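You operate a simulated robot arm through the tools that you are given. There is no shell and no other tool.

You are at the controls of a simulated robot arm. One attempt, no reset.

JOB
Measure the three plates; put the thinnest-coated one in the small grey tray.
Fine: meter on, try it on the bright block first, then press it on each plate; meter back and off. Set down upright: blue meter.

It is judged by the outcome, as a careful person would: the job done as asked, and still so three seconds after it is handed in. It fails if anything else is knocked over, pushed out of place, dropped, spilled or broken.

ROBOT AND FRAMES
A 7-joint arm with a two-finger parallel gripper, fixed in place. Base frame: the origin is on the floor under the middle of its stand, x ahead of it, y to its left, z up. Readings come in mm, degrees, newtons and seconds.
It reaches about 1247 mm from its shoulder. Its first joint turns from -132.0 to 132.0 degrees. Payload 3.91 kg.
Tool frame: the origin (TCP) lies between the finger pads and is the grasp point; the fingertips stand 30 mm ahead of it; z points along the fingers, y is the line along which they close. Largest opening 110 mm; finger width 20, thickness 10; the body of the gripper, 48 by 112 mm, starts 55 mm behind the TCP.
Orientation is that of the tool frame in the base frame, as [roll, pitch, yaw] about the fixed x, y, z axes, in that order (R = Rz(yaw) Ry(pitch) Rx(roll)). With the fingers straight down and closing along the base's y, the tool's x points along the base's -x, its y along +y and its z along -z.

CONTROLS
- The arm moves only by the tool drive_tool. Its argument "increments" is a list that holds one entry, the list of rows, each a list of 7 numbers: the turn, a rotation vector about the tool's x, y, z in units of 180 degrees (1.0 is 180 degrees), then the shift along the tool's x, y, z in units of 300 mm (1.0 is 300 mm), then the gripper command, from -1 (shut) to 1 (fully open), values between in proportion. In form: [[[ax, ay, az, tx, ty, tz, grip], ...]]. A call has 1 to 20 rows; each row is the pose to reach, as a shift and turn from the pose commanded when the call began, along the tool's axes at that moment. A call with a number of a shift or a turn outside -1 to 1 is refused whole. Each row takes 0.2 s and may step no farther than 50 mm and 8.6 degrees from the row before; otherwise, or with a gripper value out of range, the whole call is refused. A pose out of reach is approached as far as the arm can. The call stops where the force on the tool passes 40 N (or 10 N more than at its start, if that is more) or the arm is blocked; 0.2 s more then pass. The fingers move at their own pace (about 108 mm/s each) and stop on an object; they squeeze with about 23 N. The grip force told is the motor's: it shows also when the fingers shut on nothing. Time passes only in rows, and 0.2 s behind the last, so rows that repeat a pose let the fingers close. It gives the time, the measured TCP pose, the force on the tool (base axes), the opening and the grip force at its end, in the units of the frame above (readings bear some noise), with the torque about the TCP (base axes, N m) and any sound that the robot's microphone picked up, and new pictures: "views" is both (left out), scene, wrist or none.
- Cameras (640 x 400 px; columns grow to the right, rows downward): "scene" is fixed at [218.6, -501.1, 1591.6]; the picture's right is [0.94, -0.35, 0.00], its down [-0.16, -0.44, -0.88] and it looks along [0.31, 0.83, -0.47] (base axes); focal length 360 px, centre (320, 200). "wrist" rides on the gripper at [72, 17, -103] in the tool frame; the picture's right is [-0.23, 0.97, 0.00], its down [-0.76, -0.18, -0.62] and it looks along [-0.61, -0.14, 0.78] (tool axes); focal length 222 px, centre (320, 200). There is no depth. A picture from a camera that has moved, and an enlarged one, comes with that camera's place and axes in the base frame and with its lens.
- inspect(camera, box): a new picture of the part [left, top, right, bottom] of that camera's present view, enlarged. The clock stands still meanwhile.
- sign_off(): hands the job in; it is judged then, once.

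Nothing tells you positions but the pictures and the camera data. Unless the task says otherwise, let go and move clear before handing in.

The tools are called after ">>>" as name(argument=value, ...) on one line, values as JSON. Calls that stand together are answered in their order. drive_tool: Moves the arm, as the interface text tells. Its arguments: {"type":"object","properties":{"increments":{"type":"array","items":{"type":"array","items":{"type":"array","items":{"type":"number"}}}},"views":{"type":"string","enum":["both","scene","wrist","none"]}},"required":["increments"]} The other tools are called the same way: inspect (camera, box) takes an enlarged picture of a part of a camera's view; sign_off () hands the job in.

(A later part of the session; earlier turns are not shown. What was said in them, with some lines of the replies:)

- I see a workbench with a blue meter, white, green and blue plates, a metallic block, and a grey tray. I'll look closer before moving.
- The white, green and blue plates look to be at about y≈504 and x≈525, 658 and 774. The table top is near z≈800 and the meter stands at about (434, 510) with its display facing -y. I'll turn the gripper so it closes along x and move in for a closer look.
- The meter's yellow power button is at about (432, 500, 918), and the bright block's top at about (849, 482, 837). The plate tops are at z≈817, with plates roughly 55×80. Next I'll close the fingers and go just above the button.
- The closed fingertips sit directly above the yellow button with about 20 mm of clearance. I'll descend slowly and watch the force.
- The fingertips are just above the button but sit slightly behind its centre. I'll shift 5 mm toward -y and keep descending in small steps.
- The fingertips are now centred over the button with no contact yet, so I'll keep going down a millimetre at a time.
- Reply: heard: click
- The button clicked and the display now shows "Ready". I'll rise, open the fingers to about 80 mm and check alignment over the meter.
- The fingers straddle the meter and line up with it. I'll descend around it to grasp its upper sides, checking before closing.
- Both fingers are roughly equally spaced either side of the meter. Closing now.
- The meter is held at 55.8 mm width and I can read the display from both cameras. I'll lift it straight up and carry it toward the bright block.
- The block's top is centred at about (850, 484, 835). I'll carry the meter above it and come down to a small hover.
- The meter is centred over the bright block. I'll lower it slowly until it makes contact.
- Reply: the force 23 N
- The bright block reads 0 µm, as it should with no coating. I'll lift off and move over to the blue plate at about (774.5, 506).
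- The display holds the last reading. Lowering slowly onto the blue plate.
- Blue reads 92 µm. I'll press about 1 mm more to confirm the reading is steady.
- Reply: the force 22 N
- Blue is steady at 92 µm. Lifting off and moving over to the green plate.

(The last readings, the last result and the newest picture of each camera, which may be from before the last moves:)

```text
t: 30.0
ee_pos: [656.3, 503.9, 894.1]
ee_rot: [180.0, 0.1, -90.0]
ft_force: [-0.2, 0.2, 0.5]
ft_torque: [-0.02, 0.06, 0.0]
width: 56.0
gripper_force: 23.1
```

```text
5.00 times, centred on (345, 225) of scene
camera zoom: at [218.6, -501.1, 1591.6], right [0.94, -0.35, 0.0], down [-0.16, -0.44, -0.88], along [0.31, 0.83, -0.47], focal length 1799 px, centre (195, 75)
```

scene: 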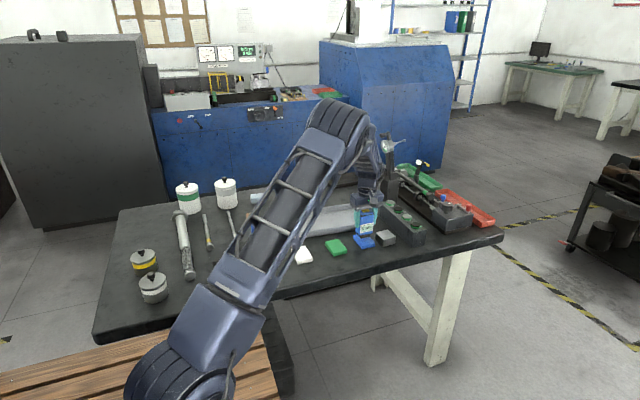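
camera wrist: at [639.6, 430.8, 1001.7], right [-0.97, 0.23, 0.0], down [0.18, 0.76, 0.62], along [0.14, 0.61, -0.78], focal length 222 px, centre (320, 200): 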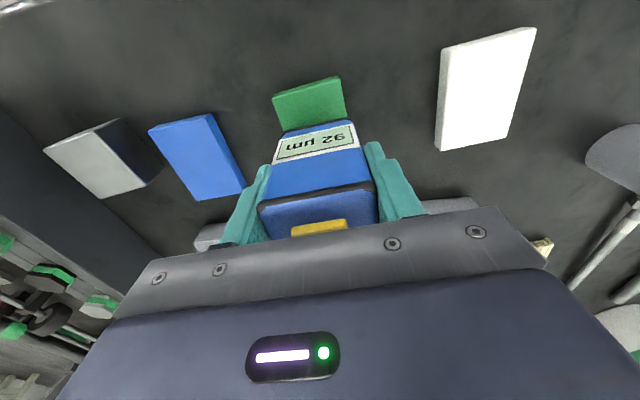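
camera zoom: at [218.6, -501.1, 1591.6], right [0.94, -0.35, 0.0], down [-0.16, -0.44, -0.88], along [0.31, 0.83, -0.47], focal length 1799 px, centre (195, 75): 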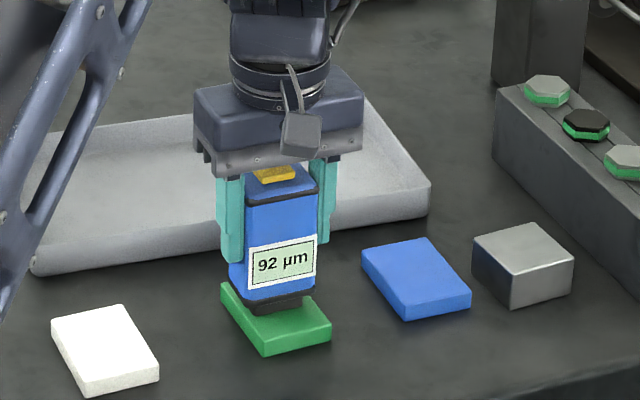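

>>> drive_tool(increments=[[[0, 0, 0, 0, 0, 0.0033, -1], [0, 0, 0, 0, 0, 0.0067, -1], [0, 0, 0, 0, 0, 0.0067, -1]]], views="none")

>>> inspect(camera="scene", box=[315, 215, 355, 245])

```text
t: 30.8
ee_pos: [656.2, 504.4, 892.3]
ee_rot: [-179.9, 0.1, -90.0]
ft_force: [0.2, 0.7, 22.4]
ft_torque: [0.15, 0.13, -0.02]
width: 55.7
gripper_force: 22.9
```

```text
13.33 times, centred on (335, 230) of scene
camera zoom: at [218.6, -501.1, 1591.6], right [0.94, -0.35, 0.0], down [-0.16, -0.44, -0.88], along [0.31, 0.83, -0.47], focal length 4798 px, centre (120, -200)
```

zoom: 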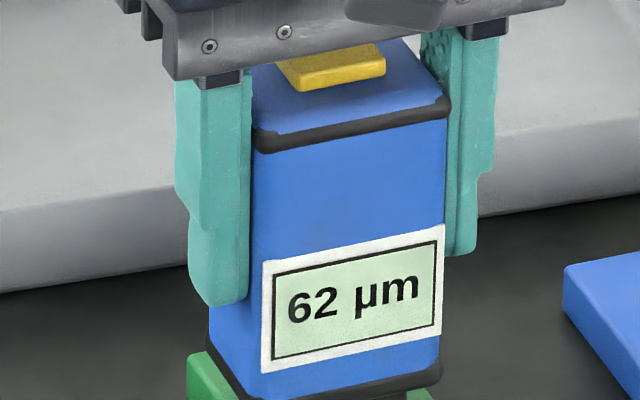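

Green reads 62 µm. Next is the white plate.

>>> drive_tool(increments=[[[0, 0, 0, 0, 0, -0.02, -1], [0, 0, 0, 0, 0, -0.08, -1], [0, 0, 0, 0, 0, -0.1333, -1], [0, 0, 0, 0, 0.11, -0.1333, -1], [0, 0, 0, 0, 0.22, -0.1333, -1], [0, 0, 0, 0, 0.33, -0.1333, -1], [0, 0, 0, 0, 0.44, -0.1333, -1], [0, 0, 0, 0, 0.44, -0.08, -1], [0, 0, 0, 0, 0.44, -0.03, -1], [0, 0, 0, 0, 0.44, -0.02, -1], [0, 0, 0, 0, 0.44, -0.02, -1]]], views="wrist")

>>> inspect(camera="scene", box=[250, 190, 370, 275])

```text
t: 33.2
ee_pos: [525.1, 502.5, 899.0]
ee_rot: [180.0, 0.0, -90.0]
ft_force: [-0.7, -0.4, -1.7]
ft_torque: [0.0, 0.02, -0.01]
width: 55.8
gripper_force: 23.2
camera wrist: at [507.0, 430.5, 999.7], right [-0.97, 0.23, 0.0], down [0.18, 0.76, 0.62], along [0.14, 0.61, -0.78], focal length 222 px, centre (320, 200)
```

wrist: 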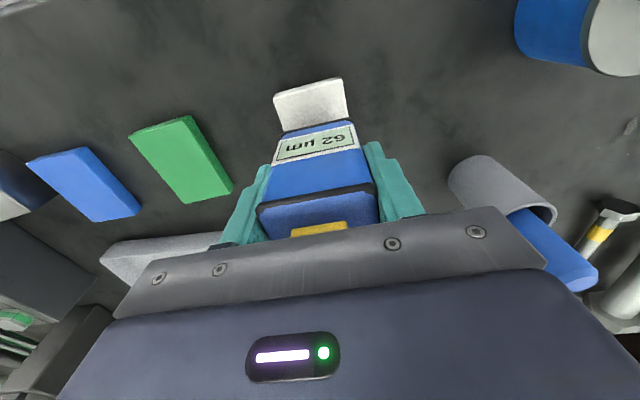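

```text
4.71 times, centred on (310, 232) of scene
camera zoom: at [218.6, -501.1, 1591.6], right [0.94, -0.35, 0.0], down [-0.16, -0.44, -0.88], along [0.31, 0.83, -0.47], focal length 1693 px, centre (367, 47)
```

zoom: 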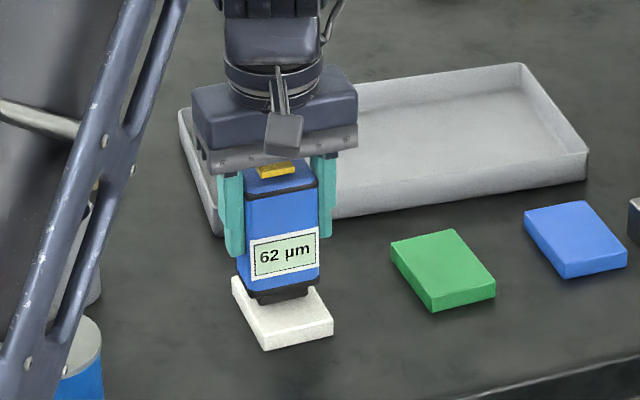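

>>> drive_tool(increments=[[[0, 0, 0, 0, 0, 0.0067, -1], [0, 0, 0, 0, 0, 0.0133, -1], [0, 0, 0, 0, 0, 0.0167, -1], [0, 0, 0, 0, 0, 0.0167, -1]]], views="none")

>>> inspect(camera="scene", box=[280, 215, 330, 260])

```text
t: 34.2
ee_pos: [524.3, 502.9, 892.9]
ee_rot: [-179.9, -0.1, -89.9]
ft_force: [-0.5, -0.3, -0.1]
ft_torque: [-0.04, 0.04, 0.01]
width: 56.0
gripper_force: 23.1
```

```text
8.89 times, centred on (305, 238) of scene
camera zoom: at [218.6, -501.1, 1591.6], right [0.94, -0.35, 0.0], down [-0.16, -0.44, -0.88], along [0.31, 0.83, -0.47], focal length 3198 px, centre (453, -133)
```

zoom: 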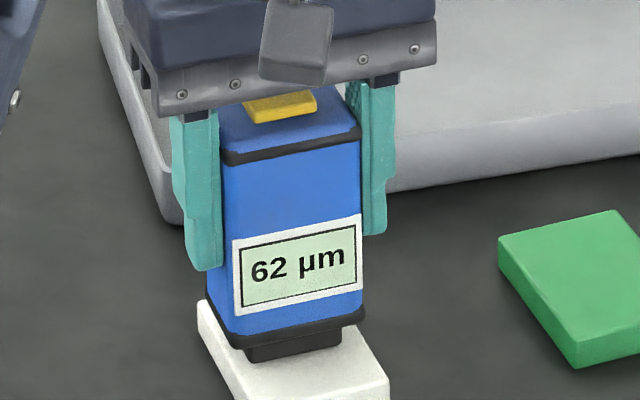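

>>> drive_tool(increments=[[[0, 0, 0, 0, 0, 0.0033, -1], [0, 0, 0, 0, 0, 0.0067, -1], [0, 0, 0, 0, 0, 0.0067, -1]]], views="none")

>>> inspect(camera="scene", box=[280, 215, 330, 260])

```text
t: 35.0
ee_pos: [524.7, 503.7, 893.9]
ee_rot: [-180.0, 0.1, -90.0]
ft_force: [1.5, -2.5, 22.9]
ft_torque: [0.07, 0.0, 0.04]
width: 56.1
gripper_force: 23.3
```

```text
8.89 times, centred on (305, 238) of scene
camera zoom: at [218.6, -501.1, 1591.6], right [0.94, -0.35, 0.0], down [-0.16, -0.44, -0.88], along [0.31, 0.83, -0.47], focal length 3198 px, centre (453, -133)
```

zoom: 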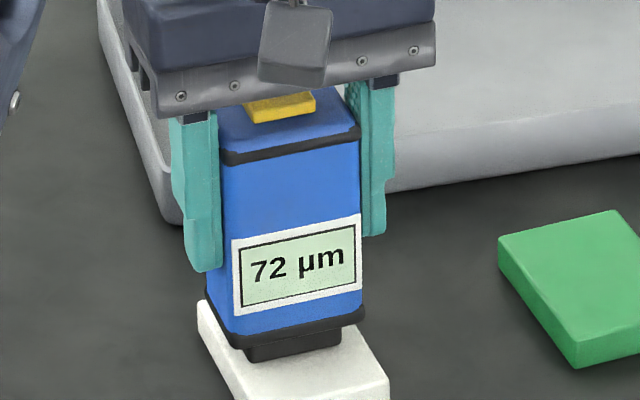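

White reads 72 µm, so green at 62 µm has the thinnest coating. I'll now return the meter to its original spot at about (432, 498).

>>> drive_tool(increments=[[[0, 0, 0, 0, 0, -0.02, -1], [0, 0, 0, 0, 0, -0.1, -1], [0, 0, 0, 0, 0, -0.2, -1], [0, 0, 0, 0.005, 0.08, -0.2, -1], [0, 0, 0, 0.01, 0.16, -0.2, -1], [0, 0, 0, 0.015, 0.24, -0.2, -1], [0, 0, 0, 0.0203, 0.3093, -0.2, -1], [0, 0, 0, 0.0203, 0.3093, -0.2, -1], [0, 0, 0, 0.0203, 0.3093, -0.12, -1], [0, 0, 0, 0.0203, 0.3093, -0.05, -1], [0, 0, 0, 0.0203, 0.3093, 0.0, -1], [0, 0, 0, 0.0203, 0.3093, 0.0167, -1], [0, 0, 0, 0.0203, 0.3093, 0.0167, -1]]], views="both")

>>> inspect(camera="scene", box=[245, 190, 310, 270])

```text
t: 37.8
ee_pos: [432.3, 496.8, 887.2]
ee_rot: [180.0, 0.1, -90.1]
ft_force: [-0.4, -0.2, -0.5]
ft_torque: [0.0, 0.02, 0.05]
width: 55.7
gripper_force: 23.0
camera wrist: at [414.0, 424.1, 988.6], right [-0.97, 0.23, 0.0], down [0.18, 0.76, 0.62], along [0.14, 0.61, -0.78], focal length 222 px, centre (320, 200)
```

scene: 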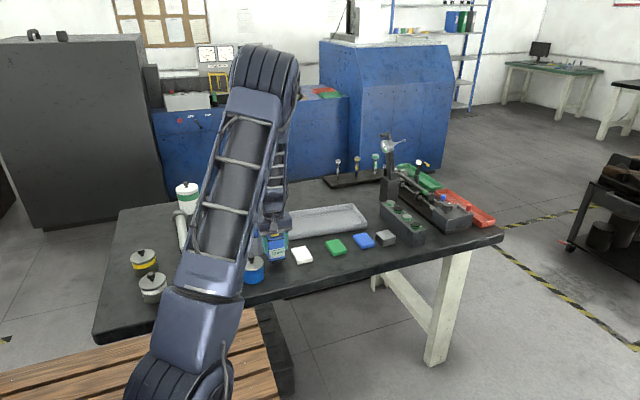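
wrist: 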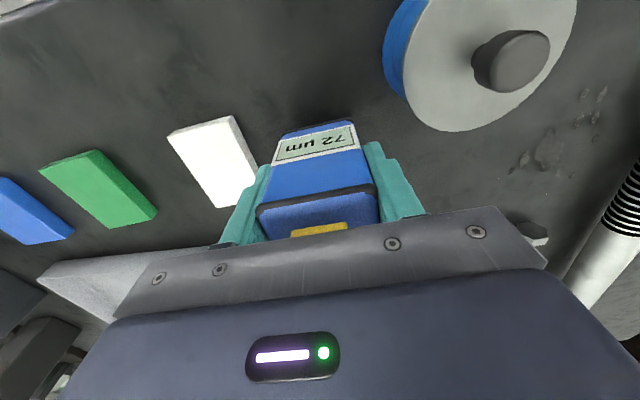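

```text
5.00 times, centred on (278, 230) of scene
camera zoom: at [218.6, -501.1, 1591.6], right [0.94, -0.35, 0.0], down [-0.16, -0.44, -0.88], along [0.31, 0.83, -0.47], focal length 1799 px, centre (532, 50)
```

zoom: 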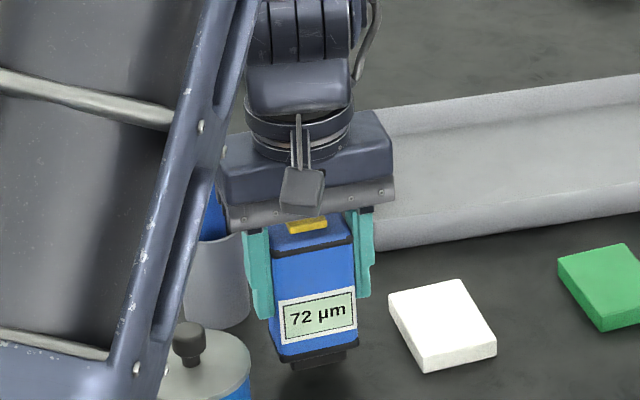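

>>> drive_tool(increments=[[[0, 0, 0, 0, 0, 0.0067, -1], [0, 0, 0, 0, 0, 0.0133, -1], [0, 0, 0, 0, 0, 0.0133, -1]]], views="none")

```text
t: 38.6
ee_pos: [432.1, 496.5, 881.2]
ee_rot: [180.0, 0.0, -89.9]
ft_force: [-0.7, 0.1, -1.7]
ft_torque: [-0.03, 0.01, 0.01]
width: 55.9
gripper_force: 23.0
```

>>> drive_tool(increments=[[[0, 0, 0, 0, 0, 0.0033, -1], [0, 0, 0, 0, 0, 0.0067, -1], [0, 0, 0, 0, 0, 0.0067, -1]]], views="none")

>>> inspect(camera="scene", box=[245, 190, 310, 270])

```text
t: 39.4
ee_pos: [431.7, 497.7, 880.3]
ee_rot: [179.9, -0.1, -90.0]
ft_force: [0.2, -1.1, -1.2]
ft_torque: [-0.01, -0.02, 0.02]
width: 55.7
gripper_force: 23.0
```

```text
5.00 times, centred on (278, 230) of scene
camera zoom: at [218.6, -501.1, 1591.6], right [0.94, -0.35, 0.0], down [-0.16, -0.44, -0.88], along [0.31, 0.83, -0.47], focal length 1799 px, centre (532, 50)
```

zoom: 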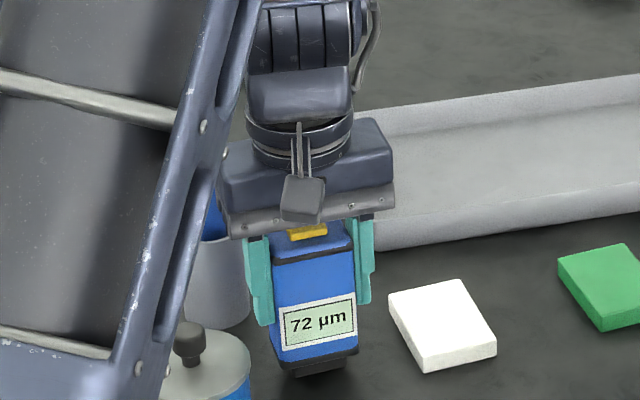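

>>> drive_tool(increments=[[[0, 0, 0, 0, 0, 0.0033, -1], [0, 0, 0, 0, 0, 0.0033, -1]]], views="none")

```text
t: 40.0
ee_pos: [432.1, 496.9, 881.0]
ee_rot: [-179.9, -0.1, -90.0]
ft_force: [0.5, -0.4, -1.6]
ft_torque: [0.0, 0.0, 0.03]
width: 55.7
gripper_force: 23.2
```

>>> drive_tool(increments=[[[0, 0, 0, 0, 0, 0.0033, -1], [0, 0, 0, 0, 0, 0.0033, -1]]], views="none")

```text
t: 40.6
ee_pos: [430.2, 497.6, 878.7]
ee_rot: [180.0, 0.0, -89.9]
ft_force: [-0.3, 0.9, -1.0]
ft_torque: [0.05, 0.04, 0.02]
width: 55.9
gripper_force: 23.0
```

>>> drive_tool(increments=[[[0, 0, 0, 0, 0, 0.0033, -1], [0, 0, 0, 0, 0, 0.0033, -1]]], views="none")

>>> inspect(camera="scene", box=[255, 230, 300, 270])

```text
t: 41.2
ee_pos: [430.9, 497.1, 877.7]
ee_rot: [180.0, 0.0, -90.0]
ft_force: [-0.5, -0.5, -1.7]
ft_torque: [-0.04, 0.0, 0.02]
width: 55.7
gripper_force: 22.8
```

```text
10.00 times, centred on (278, 250) of scene
camera zoom: at [218.6, -501.1, 1591.6], right [0.94, -0.35, 0.0], down [-0.16, -0.44, -0.88], along [0.31, 0.83, -0.47], focal length 3598 px, centre (745, -300)
```

zoom: 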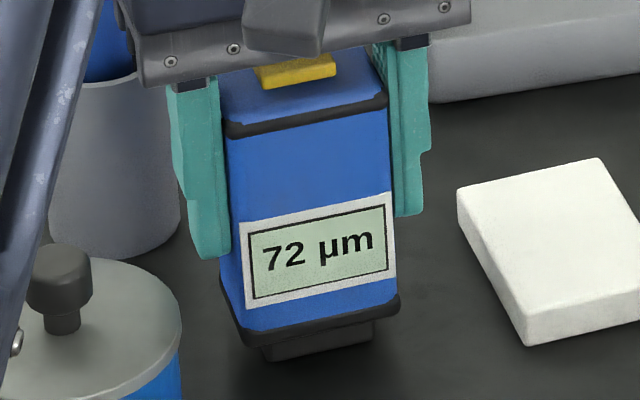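

>>> drive_tool(increments=[[[0, 0, 0, 0, 0, 0.0033, -1], [0, 0, 0, 0, 0, 0.0033, -1]]], views="none")

```text
t: 41.8
ee_pos: [433.0, 496.7, 876.0]
ee_rot: [180.0, 0.1, -90.0]
ft_force: [-0.1, -1.1, 1.9]
ft_torque: [-0.04, 0.03, -0.01]
width: 55.8
gripper_force: 23.2
```

>>> drive_tool(increments=[[[0, 0, 0, 0, 0, 0.0017, -1], [0, 0, 0, 0, 0, 0.0017, -1]]], views="none")

```text
t: 42.4
ee_pos: [431.1, 498.1, 877.4]
ee_rot: [-179.9, 0.1, -90.1]
ft_force: [-0.1, -3.9, 21.2]
ft_torque: [0.06, 0.13, 0.02]
width: 55.7
gripper_force: 23.1
```

The meter is seated on the table. I'll ease the load by 0.5 mm, then open the fingers.

>>> drive_tool(increments=[[[0, 0, 0, 0, 0, -0.0013, -1], [0, 0, 0, 0, 0, -0.0013, 0.1], [0, 0, 0, 0, 0, -0.0013, 0.25], [0, 0, 0, 0, 0, -0.0013, 0.4545], [0, 0, 0, 0, 0, -0.0013, 0.4545], [0, 0, 0, 0, 0, -0.0013, 0.4545]]], views="wrist")

>>> inspect(camera="scene", box=[245, 190, 310, 270])

```text
t: 43.8
ee_pos: [431.5, 497.0, 875.2]
ee_rot: [-180.0, 0.0, -90.0]
ft_force: [-0.3, 0.0, -0.7]
ft_torque: [0.01, -0.01, 0.0]
width: 79.8
gripper_force: 0.1
camera wrist: at [414.6, 424.6, 977.8], right [-0.97, 0.23, 0.0], down [0.18, 0.76, 0.62], along [0.14, 0.61, -0.78], focal length 222 px, centre (320, 200)
```

wrist: 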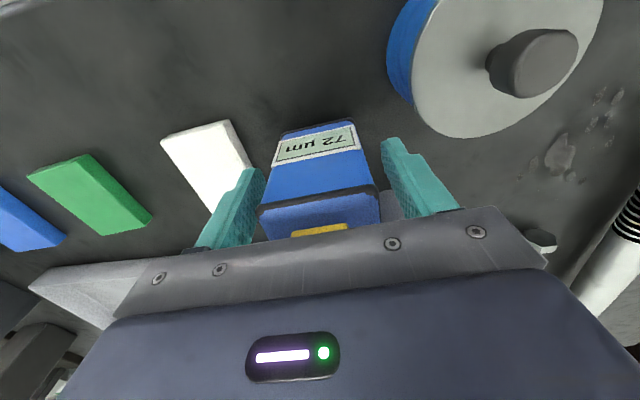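

```text
5.00 times, centred on (278, 230) of scene
camera zoom: at [218.6, -501.1, 1591.6], right [0.94, -0.35, 0.0], down [-0.16, -0.44, -0.88], along [0.31, 0.83, -0.47], focal length 1799 px, centre (532, 50)
```

zoom: 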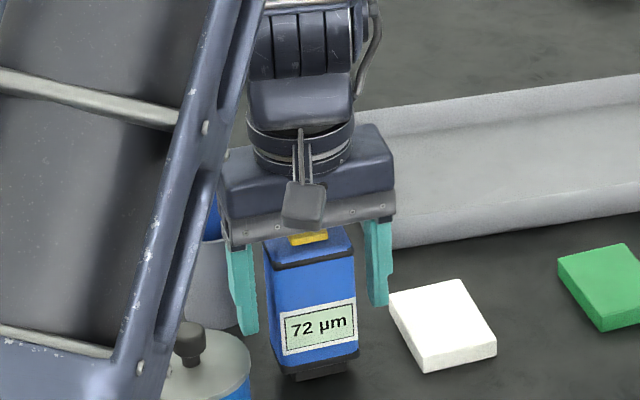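

The meter is upright back in its place and released. I'll rise, close the fingers and press the yellow button again to turn it off.

>>> drive_tool(increments=[[[0, 0, 0, 0, 0, -0.03, 0.4545], [0, 0, 0, 0, 0, -0.12, 0.4545], [0, 0, 0, 0, 0, -0.24, 0.4545], [0, 0, 0, 0, 0, -0.36, 0.4545], [0, 0, 0, 0.01, 0, -0.36, 0.4545], [0, 0, 0, 0.01, 0, -0.36, -1], [0, 0, 0, 0.01, 0, -0.36, -1], [0, 0, 0, 0.01, 0, -0.36, -1], [0, 0, 0, 0.01, 0, -0.36, -1]]], views="wrist")

>>> inspect(camera="scene", box=[245, 190, 310, 270])

>>> inspect(camera="wrist", box=[240, 70, 420, 230])

```text
t: 45.8
ee_pos: [431.6, 495.8, 984.8]
ee_rot: [-180.0, 0.0, -90.0]
ft_force: [0.3, -0.9, -0.7]
ft_torque: [0.03, -0.05, 0.04]
width: 0.0
gripper_force: 22.8
camera wrist: at [413.7, 421.6, 1087.1], right [-0.97, 0.23, 0.0], down [0.18, 0.76, 0.62], along [0.14, 0.61, -0.78], focal length 222 px, centre (320, 200)
```

wrist: 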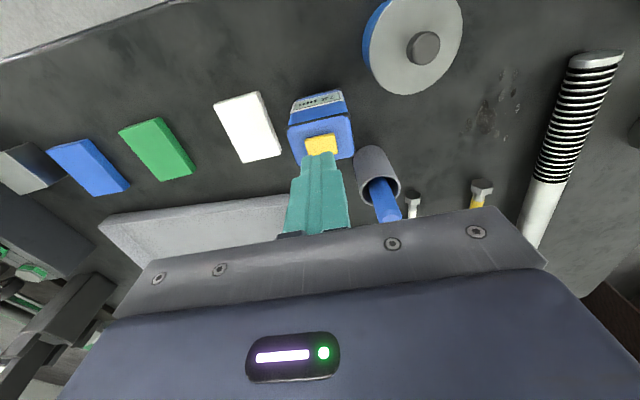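

```text
5.00 times, centred on (278, 230) of scene
camera zoom: at [218.6, -501.1, 1591.6], right [0.94, -0.35, 0.0], down [-0.16, -0.44, -0.88], along [0.31, 0.83, -0.47], focal length 1799 px, centre (532, 50)
```

zoom: 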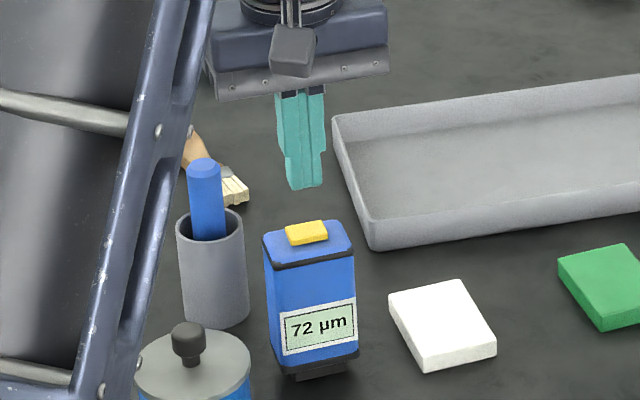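

```text
2.50 times, centred on (330, 150) of wrist
camera zoom: at [413.7, 421.6, 1087.1], right [-0.97, 0.23, 0.0], down [0.18, 0.76, 0.62], along [0.14, 0.61, -0.78], focal length 555 px, centre (295, 325)
```

zoom: 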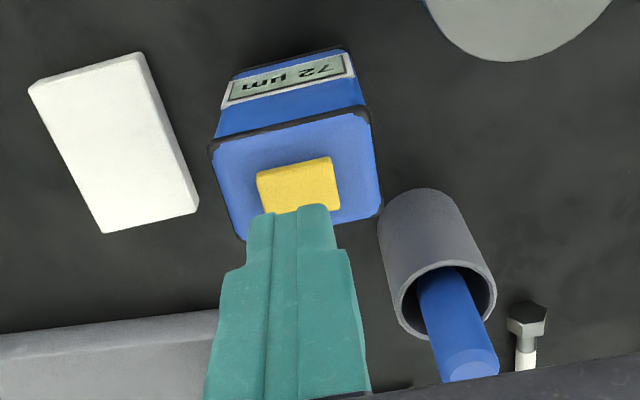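

The meter is within about a millimetre of where it started. Pressing the button now.

>>> drive_tool(increments=[[[0, 0, 0, 0, 0, 0.05, -1], [0, 0, 0, 0, 0, 0.09, -1], [0, 0, 0, 0, 0, 0.115, -1], [0, 0, 0, 0, 0, 0.1263, -1], [0, 0, 0, 0, 0, 0.13, -1], [0, 0, 0, 0, 0, 0.133, -1], [0, 0, 0, 0, 0, 0.1363, -1], [0, 0, 0, 0, 0, 0.1397, -1], [0, 0, 0, 0, 0, 0.1397, -1]]], views="none")

>>> inspect(camera="scene", box=[245, 190, 310, 270])

```text
t: 47.8
ee_pos: [431.5, 495.2, 941.4]
ee_rot: [180.0, 0.0, -89.9]
ft_force: [-0.2, 0.2, 2.5]
ft_torque: [-0.01, -0.04, 0.01]
width: 0.0
gripper_force: 22.7
heard: click
```

```text
5.00 times, centred on (278, 230) of scene
camera zoom: at [218.6, -501.1, 1591.6], right [0.94, -0.35, 0.0], down [-0.16, -0.44, -0.88], along [0.31, 0.83, -0.47], focal length 1799 px, centre (532, 50)
```

zoom: 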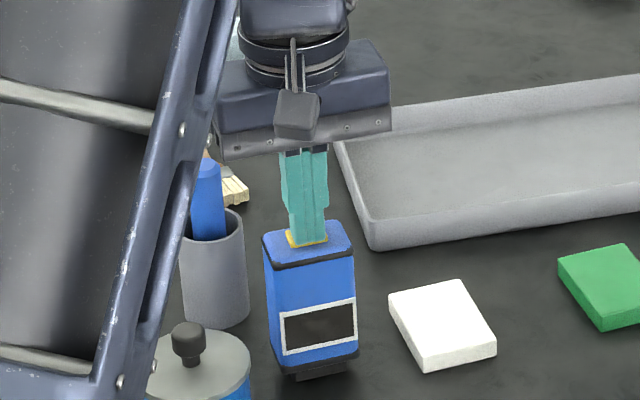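

A click sounded and the display is dark, so the meter is off. Next I'll lift clear, open the fingers and hover above the green plate.

>>> drive_tool(increments=[[[0, 0, 0, 0, 0, -0.02, -1], [0, 0, 0, 0, 0, -0.1, -1], [0, 0, 0, 0, 0, -0.2, -1], [0, 0, 0, -0.003, -0.1, -0.2, -1], [0, 0, 0, -0.007, -0.2, -0.2, 0], [0, 0, 0, -0.011, -0.3, -0.2, 0.5455], [0, 0, 0, -0.015, -0.4, -0.2, 0.5455], [0, 0, 0, -0.019, -0.5, -0.2, 0.5455], [0, 0, 0, -0.023, -0.6, -0.2, 0.5455], [0, 0, 0, -0.0303, -0.7, -0.15, 0.5455], [0, 0, 0, -0.0303, -0.7493, -0.1, 0.5455], [0, 0, 0, -0.0303, -0.7493, -0.05, 0.5455], [0, 0, 0, -0.0303, -0.7493, 0.0, 0.5455], [0, 0, 0, -0.0303, -0.7493, 0.0, 0.5455]]], views="both")

>>> inspect(camera="scene", box=[285, 190, 395, 270])

>>> inspect(camera="wrist", box=[190, 60, 450, 220])

```text
t: 50.8
ee_pos: [655.6, 502.5, 943.2]
ee_rot: [180.0, -0.1, -90.0]
ft_force: [-0.3, 0.2, -0.1]
ft_torque: [-0.03, -0.01, -0.02]
width: 85.0
gripper_force: 0.1
camera wrist: at [638.2, 430.6, 1044.4], right [-0.97, 0.23, 0.0], down [0.18, 0.76, 0.62], along [0.14, 0.61, -0.78], focal length 222 px, centre (320, 200)
```

scene: 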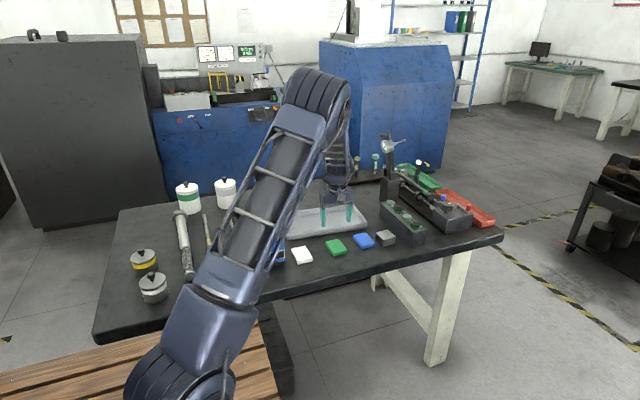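
wrist: 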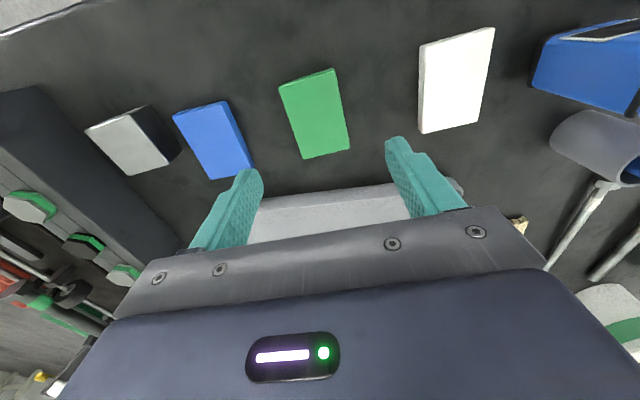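

```text
5.00 times, centred on (340, 230) of scene
camera zoom: at [218.6, -501.1, 1591.6], right [0.94, -0.35, 0.0], down [-0.16, -0.44, -0.88], along [0.31, 0.83, -0.47], focal length 1799 px, centre (220, 50)
```

zoom: 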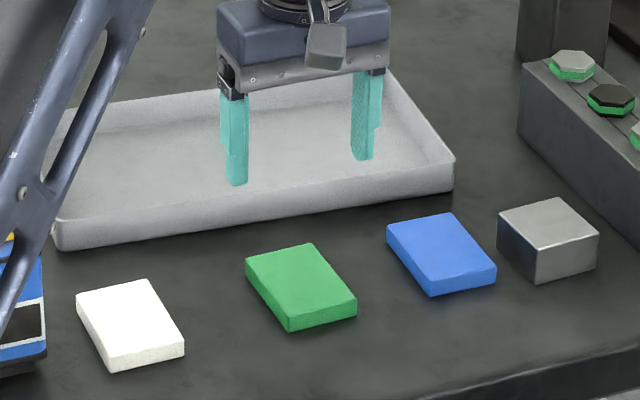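

```text
2.46 times, centred on (320, 140) of wrist
camera zoom: at [638.2, 430.6, 1044.4], right [-0.97, 0.23, 0.0], down [0.18, 0.76, 0.62], along [0.14, 0.61, -0.78], focal length 547 px, centre (320, 348)
```

zoom: 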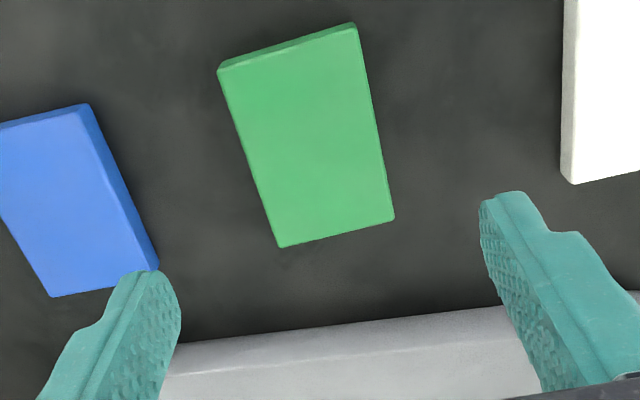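

The fingers straddle the green plate, which is centred at about (657.5, 506). Descending to just above the grasp height.

>>> drive_tool(increments=[[[0, 0, 0, -0.0067, -0.0017, 0.08, 0.5455], [0, 0, 0, -0.0067, -0.0017, 0.16, 0.5455], [0, 0, 0, -0.0067, -0.0017, 0.24, 0.5455], [0, 0, 0, -0.0067, -0.0017, 0.2867, 0.5455], [0, 0, 0, -0.0067, -0.0017, 0.3133, 0.5455], [0, 0, 0, -0.0067, -0.0017, 0.3133, 0.5455]]], views="wrist")

>>> inspect(camera="scene", box=[295, 205, 375, 265])

```text
t: 52.2
ee_pos: [655.5, 506.3, 848.4]
ee_rot: [180.0, 0.0, -90.0]
ft_force: [-0.2, 0.4, 0.9]
ft_torque: [-0.01, 0.04, 0.01]
width: 85.1
gripper_force: 0.1
camera wrist: at [639.4, 432.7, 950.4], right [-0.97, 0.23, 0.0], down [0.18, 0.76, 0.62], along [0.14, 0.61, -0.78], focal length 222 px, centre (320, 200)
```

wrist: 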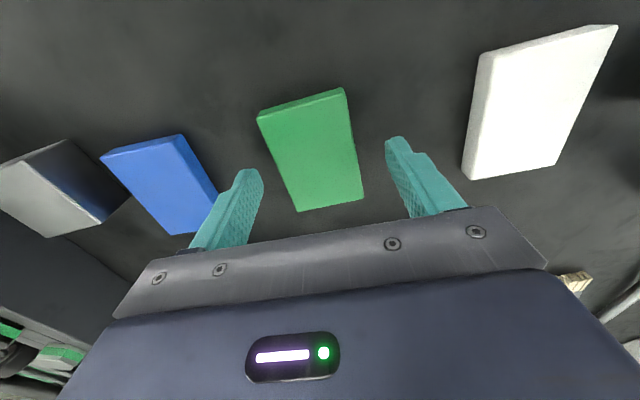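

```text
6.67 times, centred on (335, 235) of scene
camera zoom: at [218.6, -501.1, 1591.6], right [0.94, -0.35, 0.0], down [-0.16, -0.44, -0.88], along [0.31, 0.83, -0.47], focal length 2399 px, centre (220, -33)
```

zoom: 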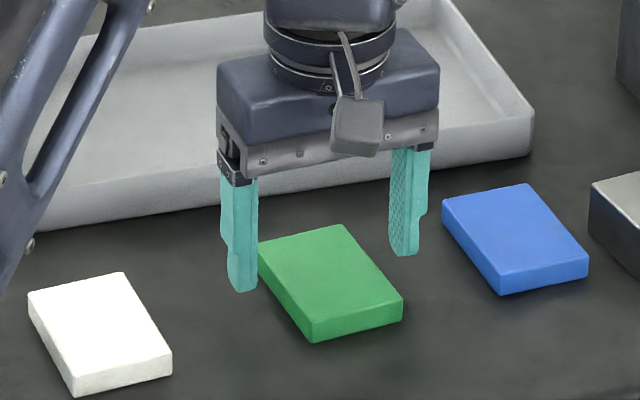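

>>> drive_tool(increments=[[[0, 0, 0, 0, 0, 0.0133, 0.5455], [0, 0, 0, 0, 0, 0.0267, 0.5455], [0, 0, 0, 0, 0, 0.0333, 0.5455], [0, 0, 0, 0, 0, 0.04, 0.5455], [0, 0, 0, 0, 0, 0.04, 0.5455]]], views="wrist")

>>> inspect(camera="scene", box=[305, 215, 365, 260])

```text
t: 53.4
ee_pos: [656.8, 507.0, 835.8]
ee_rot: [180.0, 0.0, -90.0]
ft_force: [0.3, 0.6, -0.3]
ft_torque: [0.0, -0.01, 0.0]
width: 85.3
gripper_force: 0.2
camera wrist: at [639.6, 433.6, 938.3], right [-0.97, 0.23, 0.0], down [0.18, 0.76, 0.62], along [0.14, 0.61, -0.78], focal length 222 px, centre (320, 200)
```

wrist: 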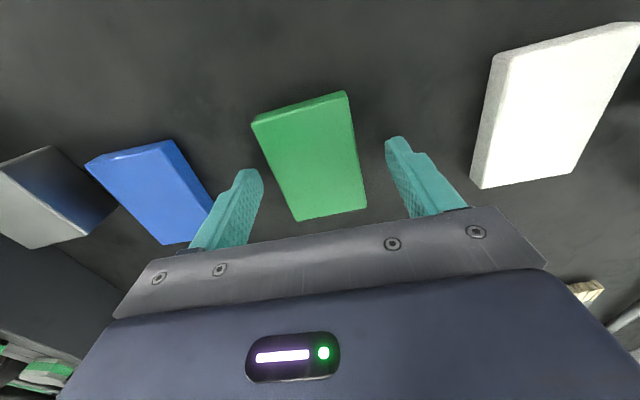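

```text
8.89 times, centred on (335, 238) of scene
camera zoom: at [218.6, -501.1, 1591.6], right [0.94, -0.35, 0.0], down [-0.16, -0.44, -0.88], along [0.31, 0.83, -0.47], focal length 3198 px, centre (187, -133)
```

zoom: 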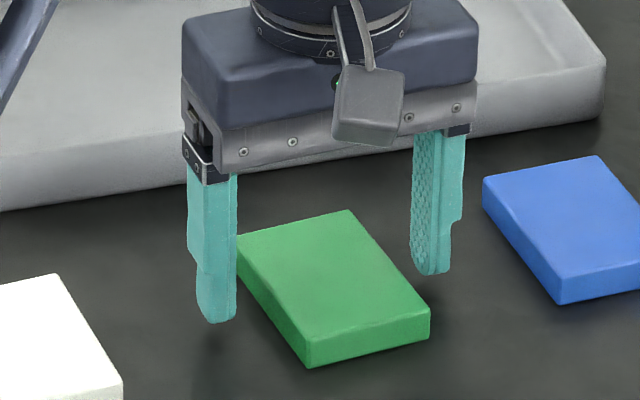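

The fingertips are beside the plate just above the table. Closing on the green plate.

>>> drive_tool(increments=[[[0, 0, 0, 0, 0, 0, 0.2], [0, 0, 0, 0, 0, 0, 0.05], [0, 0, 0, 0, 0, 0, -0.2], [0, 0, 0, 0, 0, 0, -1], [0, 0, 0, 0, 0, 0, -1]]], views="wrist")

>>> inspect(camera="scene", box=[305, 215, 365, 260])

```text
t: 54.6
ee_pos: [656.6, 505.8, 837.6]
ee_rot: [180.0, -0.1, -90.0]
ft_force: [1.8, -0.3, 2.1]
ft_torque: [-0.01, -0.03, 0.06]
width: 55.9
gripper_force: 22.7
camera wrist: at [639.6, 433.6, 938.5], right [-0.97, 0.23, 0.0], down [0.18, 0.76, 0.62], along [0.14, 0.61, -0.78], focal length 222 px, centre (320, 200)
```

wrist: 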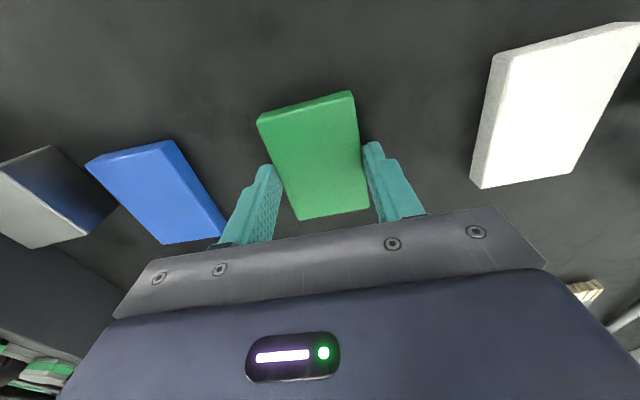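

```text
8.89 times, centred on (335, 238) of scene
camera zoom: at [218.6, -501.1, 1591.6], right [0.94, -0.35, 0.0], down [-0.16, -0.44, -0.88], along [0.31, 0.83, -0.47], focal length 3198 px, centre (187, -133)
```

zoom: 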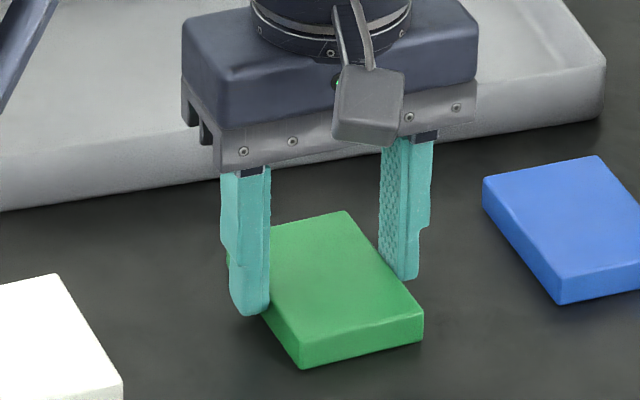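

The green plate is gripped at 55.9 mm. Lifting it gently.

>>> drive_tool(increments=[[[0, 0, 0, 0, 0, -0.01, -1], [0, 0, 0, 0, 0, -0.03, -1], [0, 0, 0, 0, 0, -0.08, -1], [0, 0, 0, 0, 0, -0.15, -1], [0, 0, 0, 0, 0, -0.23, -1], [0, 0, 0, 0, 0, -0.3, -1], [0, 0, 0, 0, 0, -0.3, -1]]], views="both")

>>> inspect(camera="scene", box=[265, 180, 385, 270])

```text
t: 56.2
ee_pos: [657.3, 505.0, 925.1]
ee_rot: [180.0, -0.1, -90.0]
ft_force: [-0.6, 0.3, -3.9]
ft_torque: [0.0, 0.0, 0.0]
width: 55.8
gripper_force: 22.5
camera wrist: at [640.0, 433.6, 1027.8], right [-0.97, 0.23, 0.0], down [0.18, 0.76, 0.62], along [0.14, 0.61, -0.78], focal length 222 px, centre (320, 200)
```

scene: 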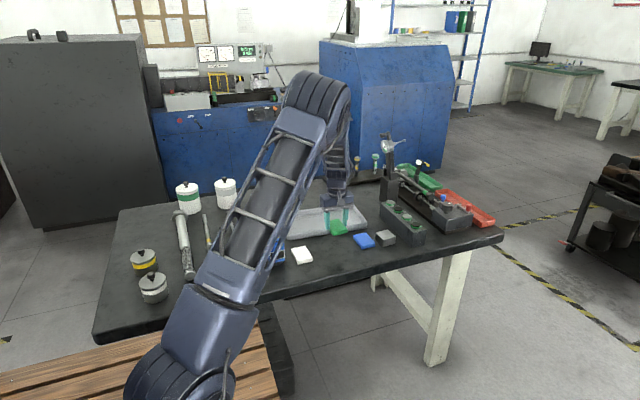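
wrist: 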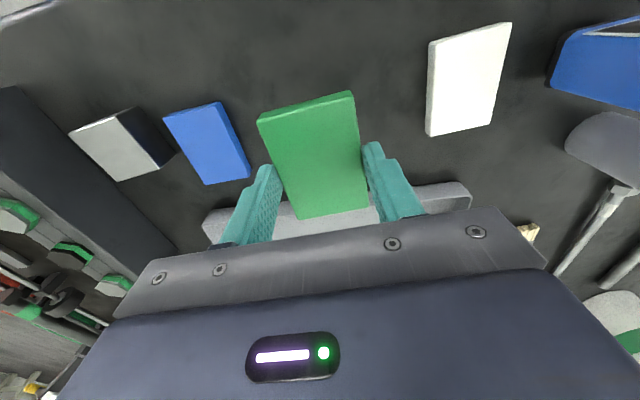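

```text
4.44 times, centred on (325, 225) of scene
camera zoom: at [218.6, -501.1, 1591.6], right [0.94, -0.35, 0.0], down [-0.16, -0.44, -0.88], along [0.31, 0.83, -0.47], focal length 1599 px, centre (298, 89)
```

zoom: 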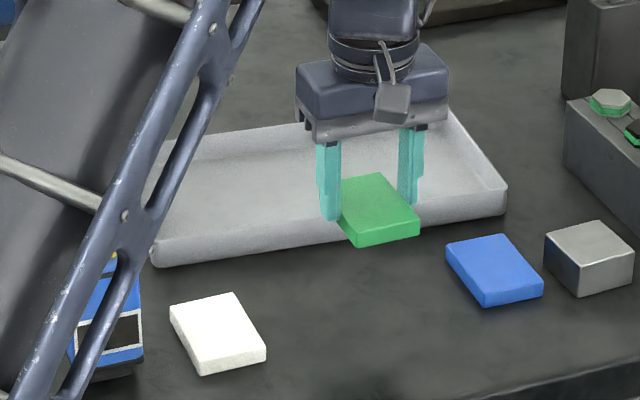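

The plate is level and secure. Next I'll carry it over the middle of the grey tray at about (676, 695).

>>> drive_tool(increments=[[[0, 0, 0, -0.06, -0.005, 0, -1], [0, 0, 0, -0.15, -0.015, 0, -1], [0, 0, 0, -0.24, -0.025, 0, -1], [0, 0, 0, -0.33, -0.035, 0, -1], [0, 0, 0, -0.42, -0.045, 0, -1], [0, 0, 0, -0.51, -0.055, 0, -1], [0, 0, 0, -0.59, -0.06, 0, -1], [0, 0, 0, -0.63, -0.06, 0, -1], [0, 0, 0, -0.63, -0.06, 0, -1]]], views="both")

>>> inspect(camera="scene", box=[265, 170, 385, 260])

```text
t: 58.2
ee_pos: [676.1, 693.6, 925.3]
ee_rot: [-180.0, 0.0, -90.0]
ft_force: [0.8, 0.3, -2.2]
ft_torque: [-0.01, 0.02, 0.02]
width: 55.7
gripper_force: 22.7
camera wrist: at [657.6, 621.8, 1027.3], right [-0.97, 0.23, 0.0], down [0.18, 0.76, 0.62], along [0.14, 0.61, -0.78], focal length 222 px, centre (320, 200)
```

scene: 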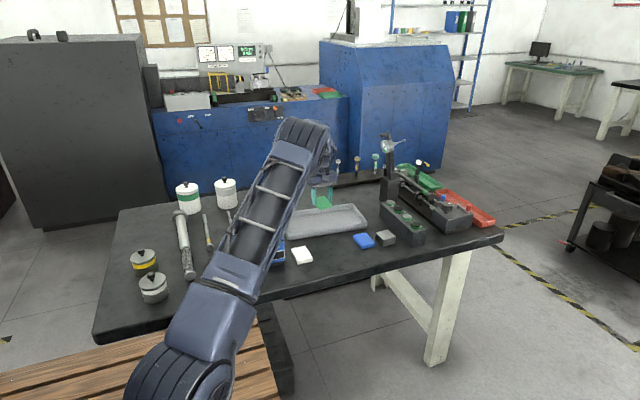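
wrist: 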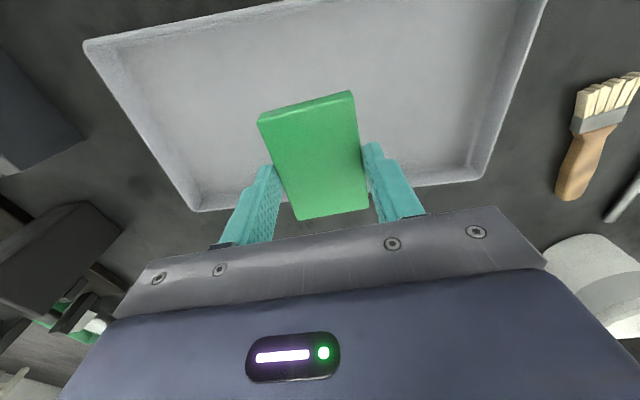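

```text
4.44 times, centred on (325, 215) of scene
camera zoom: at [218.6, -501.1, 1591.6], right [0.94, -0.35, 0.0], down [-0.16, -0.44, -0.88], along [0.31, 0.83, -0.47], focal length 1599 px, centre (298, 133)
```

zoom: 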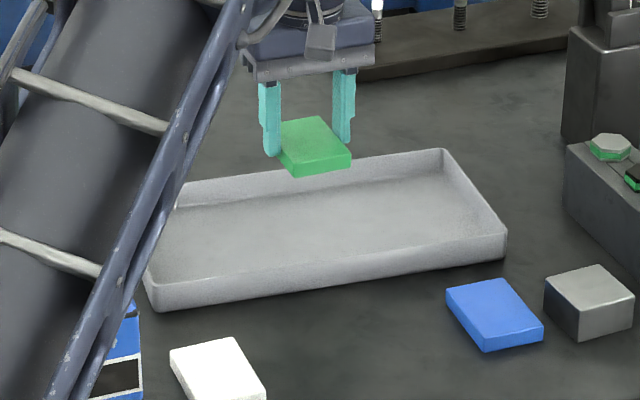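

The plate is over the tray's centre. Lowering into the tray.

>>> drive_tool(increments=[[[0, 0, 0, 0, 0, 0.07, -1], [0, 0, 0, 0, 0, 0.14, -1], [0, 0, 0, 0, 0, 0.2, -1], [0, 0, 0, 0, 0, 0.24, -1], [0, 0, 0, 0, 0, 0.26, -1], [0, 0, 0, 0, 0, 0.26, -1]]], views="none")

>>> inspect(camera="scene", box=[265, 170, 385, 260])

```text
t: 59.6
ee_pos: [676.1, 693.4, 847.5]
ee_rot: [-179.9, 0.0, -89.9]
ft_force: [-0.5, -0.4, -3.3]
ft_torque: [0.0, 0.02, 0.02]
width: 56.1
gripper_force: 22.8
```

```text
4.44 times, centred on (325, 215) of scene
camera zoom: at [218.6, -501.1, 1591.6], right [0.94, -0.35, 0.0], down [-0.16, -0.44, -0.88], along [0.31, 0.83, -0.47], focal length 1599 px, centre (298, 133)
```

zoom: 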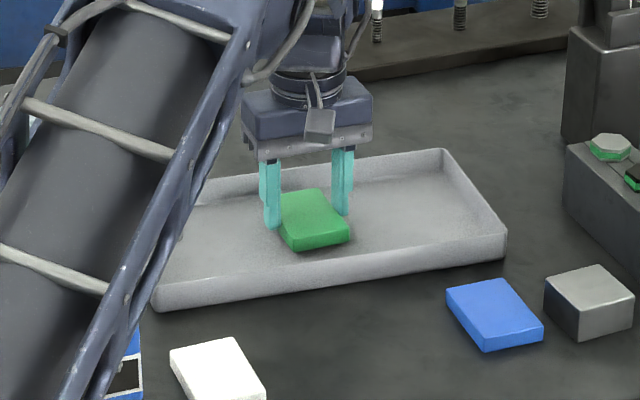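

>>> drive_tool(increments=[[[0, 0, 0, 0, 0, 0.0067, -1], [0, 0, 0, 0, 0, 0.0133, -1], [0, 0, 0, 0, 0, 0.0133, -1]]], views="none")

```text
t: 60.4
ee_pos: [674.8, 693.9, 842.9]
ee_rot: [179.9, 0.0, -90.0]
ft_force: [0.0, -0.7, -3.8]
ft_torque: [0.0, 0.01, 0.03]
width: 55.7
gripper_force: 22.6
```

>>> drive_tool(increments=[[[0, 0, 0, 0, 0, 0.0033, -1], [0, 0, 0, 0, 0, 0.0067, -1], [0, 0, 0, 0, 0, 0.0067, -1]]], views="none")

```text
t: 61.2
ee_pos: [676.4, 694.3, 841.6]
ee_rot: [-180.0, 0.0, -89.9]
ft_force: [-0.1, 0.6, -3.4]
ft_torque: [0.01, 0.02, 0.01]
width: 55.8
gripper_force: 23.0
```

>>> drive_tool(increments=[[[0, 0, 0, 0, 0, 0.0033, -1], [0, 0, 0, 0, 0, 0.0033, -1]]], views="none")

```text
t: 61.8
ee_pos: [676.1, 694.3, 841.4]
ee_rot: [180.0, 0.0, -90.0]
ft_force: [0.6, 0.6, -2.9]
ft_torque: [0.02, 0.0, 0.01]
width: 55.6
gripper_force: 23.4
```

>>> drive_tool(increments=[[[0, 0, 0, 0, 0, 0.0033, -1], [0, 0, 0, 0, 0, 0.0033, -1]]], views="none")

```text
t: 62.4
ee_pos: [675.5, 693.7, 839.7]
ee_rot: [180.0, 0.1, -90.0]
ft_force: [0.1, -1.7, 0.2]
ft_torque: [-0.09, 0.02, 0.03]
width: 55.4
gripper_force: 23.2
```

The plate is touching the tray floor. Releasing it.

>>> drive_tool(increments=[[[0, 0, 0, 0, 0, 0.001, -1], [0, 0, 0, 0, 0, 0.001, 0.1], [0, 0, 0, 0, 0, 0.001, 0.3], [0, 0, 0, 0, 0, 0.001, 0.4545], [0, 0, 0, 0, 0, 0.001, 0.4545]]], views="wrist")

>>> inspect(camera="scene", box=[285, 180, 365, 240])

```text
t: 63.6
ee_pos: [675.0, 695.5, 838.4]
ee_rot: [179.9, -0.1, -90.0]
ft_force: [0.8, 0.4, -0.7]
ft_torque: [0.0, 0.03, -0.03]
width: 80.1
gripper_force: 0.0
camera wrist: at [657.2, 621.4, 942.0], right [-0.97, 0.23, 0.0], down [0.18, 0.76, 0.62], along [0.14, 0.61, -0.78], focal length 222 px, centre (320, 200)
```

wrist: 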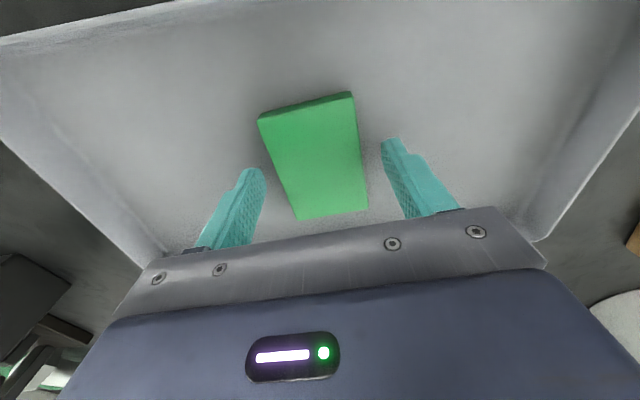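

```text
6.67 times, centred on (325, 210) of scene
camera zoom: at [218.6, -501.1, 1591.6], right [0.94, -0.35, 0.0], down [-0.16, -0.44, -0.88], along [0.31, 0.83, -0.47], focal length 2399 px, centre (287, 133)
```

zoom: 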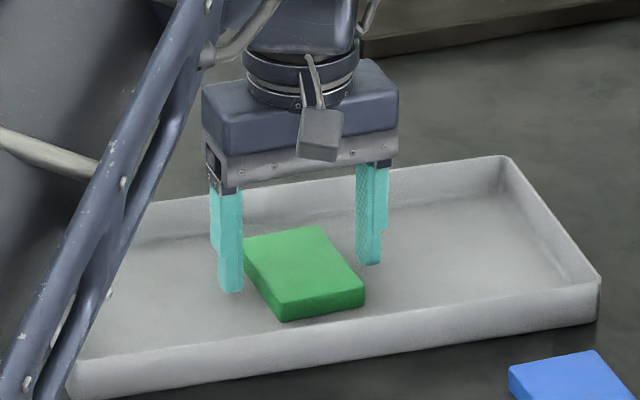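

The green plate lies flat in the tray. I'll lift straight up, then retreat clear and check everything.

>>> drive_tool(increments=[[[0, 0, 0, 0, 0, -0.03, 0.4545], [0, 0, 0, 0, 0, -0.12, 0.4545], [0, 0, 0, 0, 0, -0.24, 0.4545], [0, 0, 0, 0, 0, -0.36, 0.4545], [0, 0, 0, 0, 0, -0.48, 0.4545], [0, 0, 0, 0, 0, -0.6, 0.4545], [0, 0, 0, 0.05, 0.03, -0.7, 0.4545], [0, 0, 0, 0.15, 0.06, -0.8, 0.4545], [0, 0, 0, 0.25, 0.09, -0.88, 0.4545], [0, 0, 0, 0.37, 0.12, -0.95, 0.4545], [0, 0, 0, 0.5, 0.15, -1.0, 0.4545], [0, 0, 0, 0.63, 0.18, -1.0, 0.4545], [0, 0, 0, 0.76, 0.21, -1.0, 0.4545], [0, 0, 0, 0.89, 0.24, -1.0, 0.4545], [0, 0, 0, 1.0, 0.27, -1.0, 0.4545], [0, 0, 0, 1.0, 0.27, -1.0, 0.4545]]], views="both")

>>> inspect(camera="scene", box=[230, 180, 430, 305])

>>> inspect(camera="wrist", box=[160, 60, 480, 250])

```text
t: 67.0
ee_pos: [594.8, 391.9, 1138.7]
ee_rot: [180.0, -0.1, -90.0]
ft_force: [-0.2, -0.2, -0.6]
ft_torque: [-0.01, 0.02, 0.01]
width: 80.2
gripper_force: 0.1
camera wrist: at [577.3, 319.6, 1240.9], right [-0.97, 0.23, 0.0], down [0.18, 0.76, 0.62], along [0.14, 0.61, -0.78], focal length 222 px, centre (320, 200)
```

scene: 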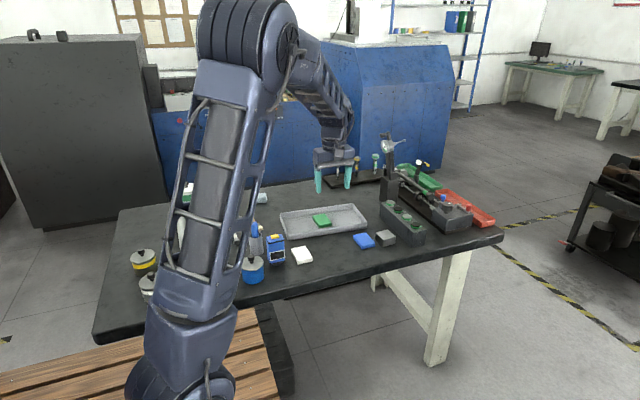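
wrist: 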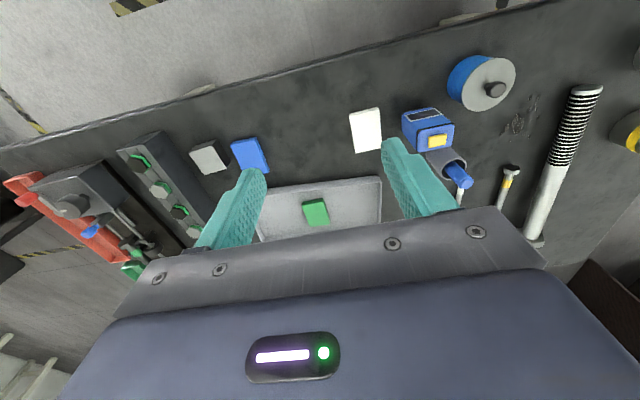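

```text
3.20 times, centred on (330, 242) of scene
camera zoom: at [218.6, -501.1, 1591.6], right [0.94, -0.35, 0.0], down [-0.16, -0.44, -0.88], along [0.31, 0.83, -0.47], focal length 1152 px, centre (288, 64)
```

zoom: 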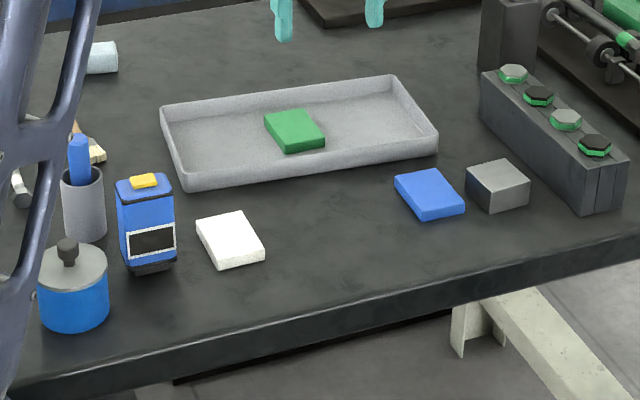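

```text
2.00 times, centred on (320, 155) of wrist
camera zoom: at [577.3, 319.6, 1240.9], right [-0.97, 0.23, 0.0], down [0.18, 0.76, 0.62], along [0.14, 0.61, -0.78], focal length 444 px, centre (320, 290)
```

zoom: 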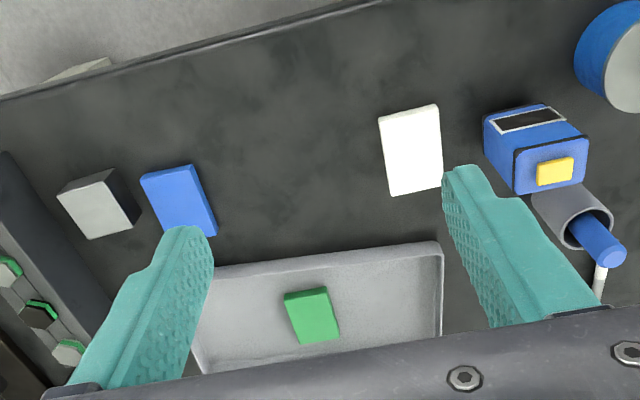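

Everything matches the starting layout except the green plate (62 µm, the thinnest), which now lies flat in the grey tray. The meter is upright in its place with the display off, and the gripper is empty and clear, so I'm handing in the job.

>>> sign_off()

```text
The job is handed in.
```

I measured all three plates, and the green one has the thinnest coating at 62 µm. It is now lying flat in the grey tray.

| Piece | Reading |
|---|---|
| Bright block (check) | 0 µm |
| Green plate | 62 µm |
| White plate | 72 µm |
| Blue plate | 92 µm |

The blue meter is back in its original spot, standing upright and switched off. In the last pictures the bright block and the other two plates were where they started, and nothing was knocked over. The gripper is empty and clear of the table. The job has been handed in.
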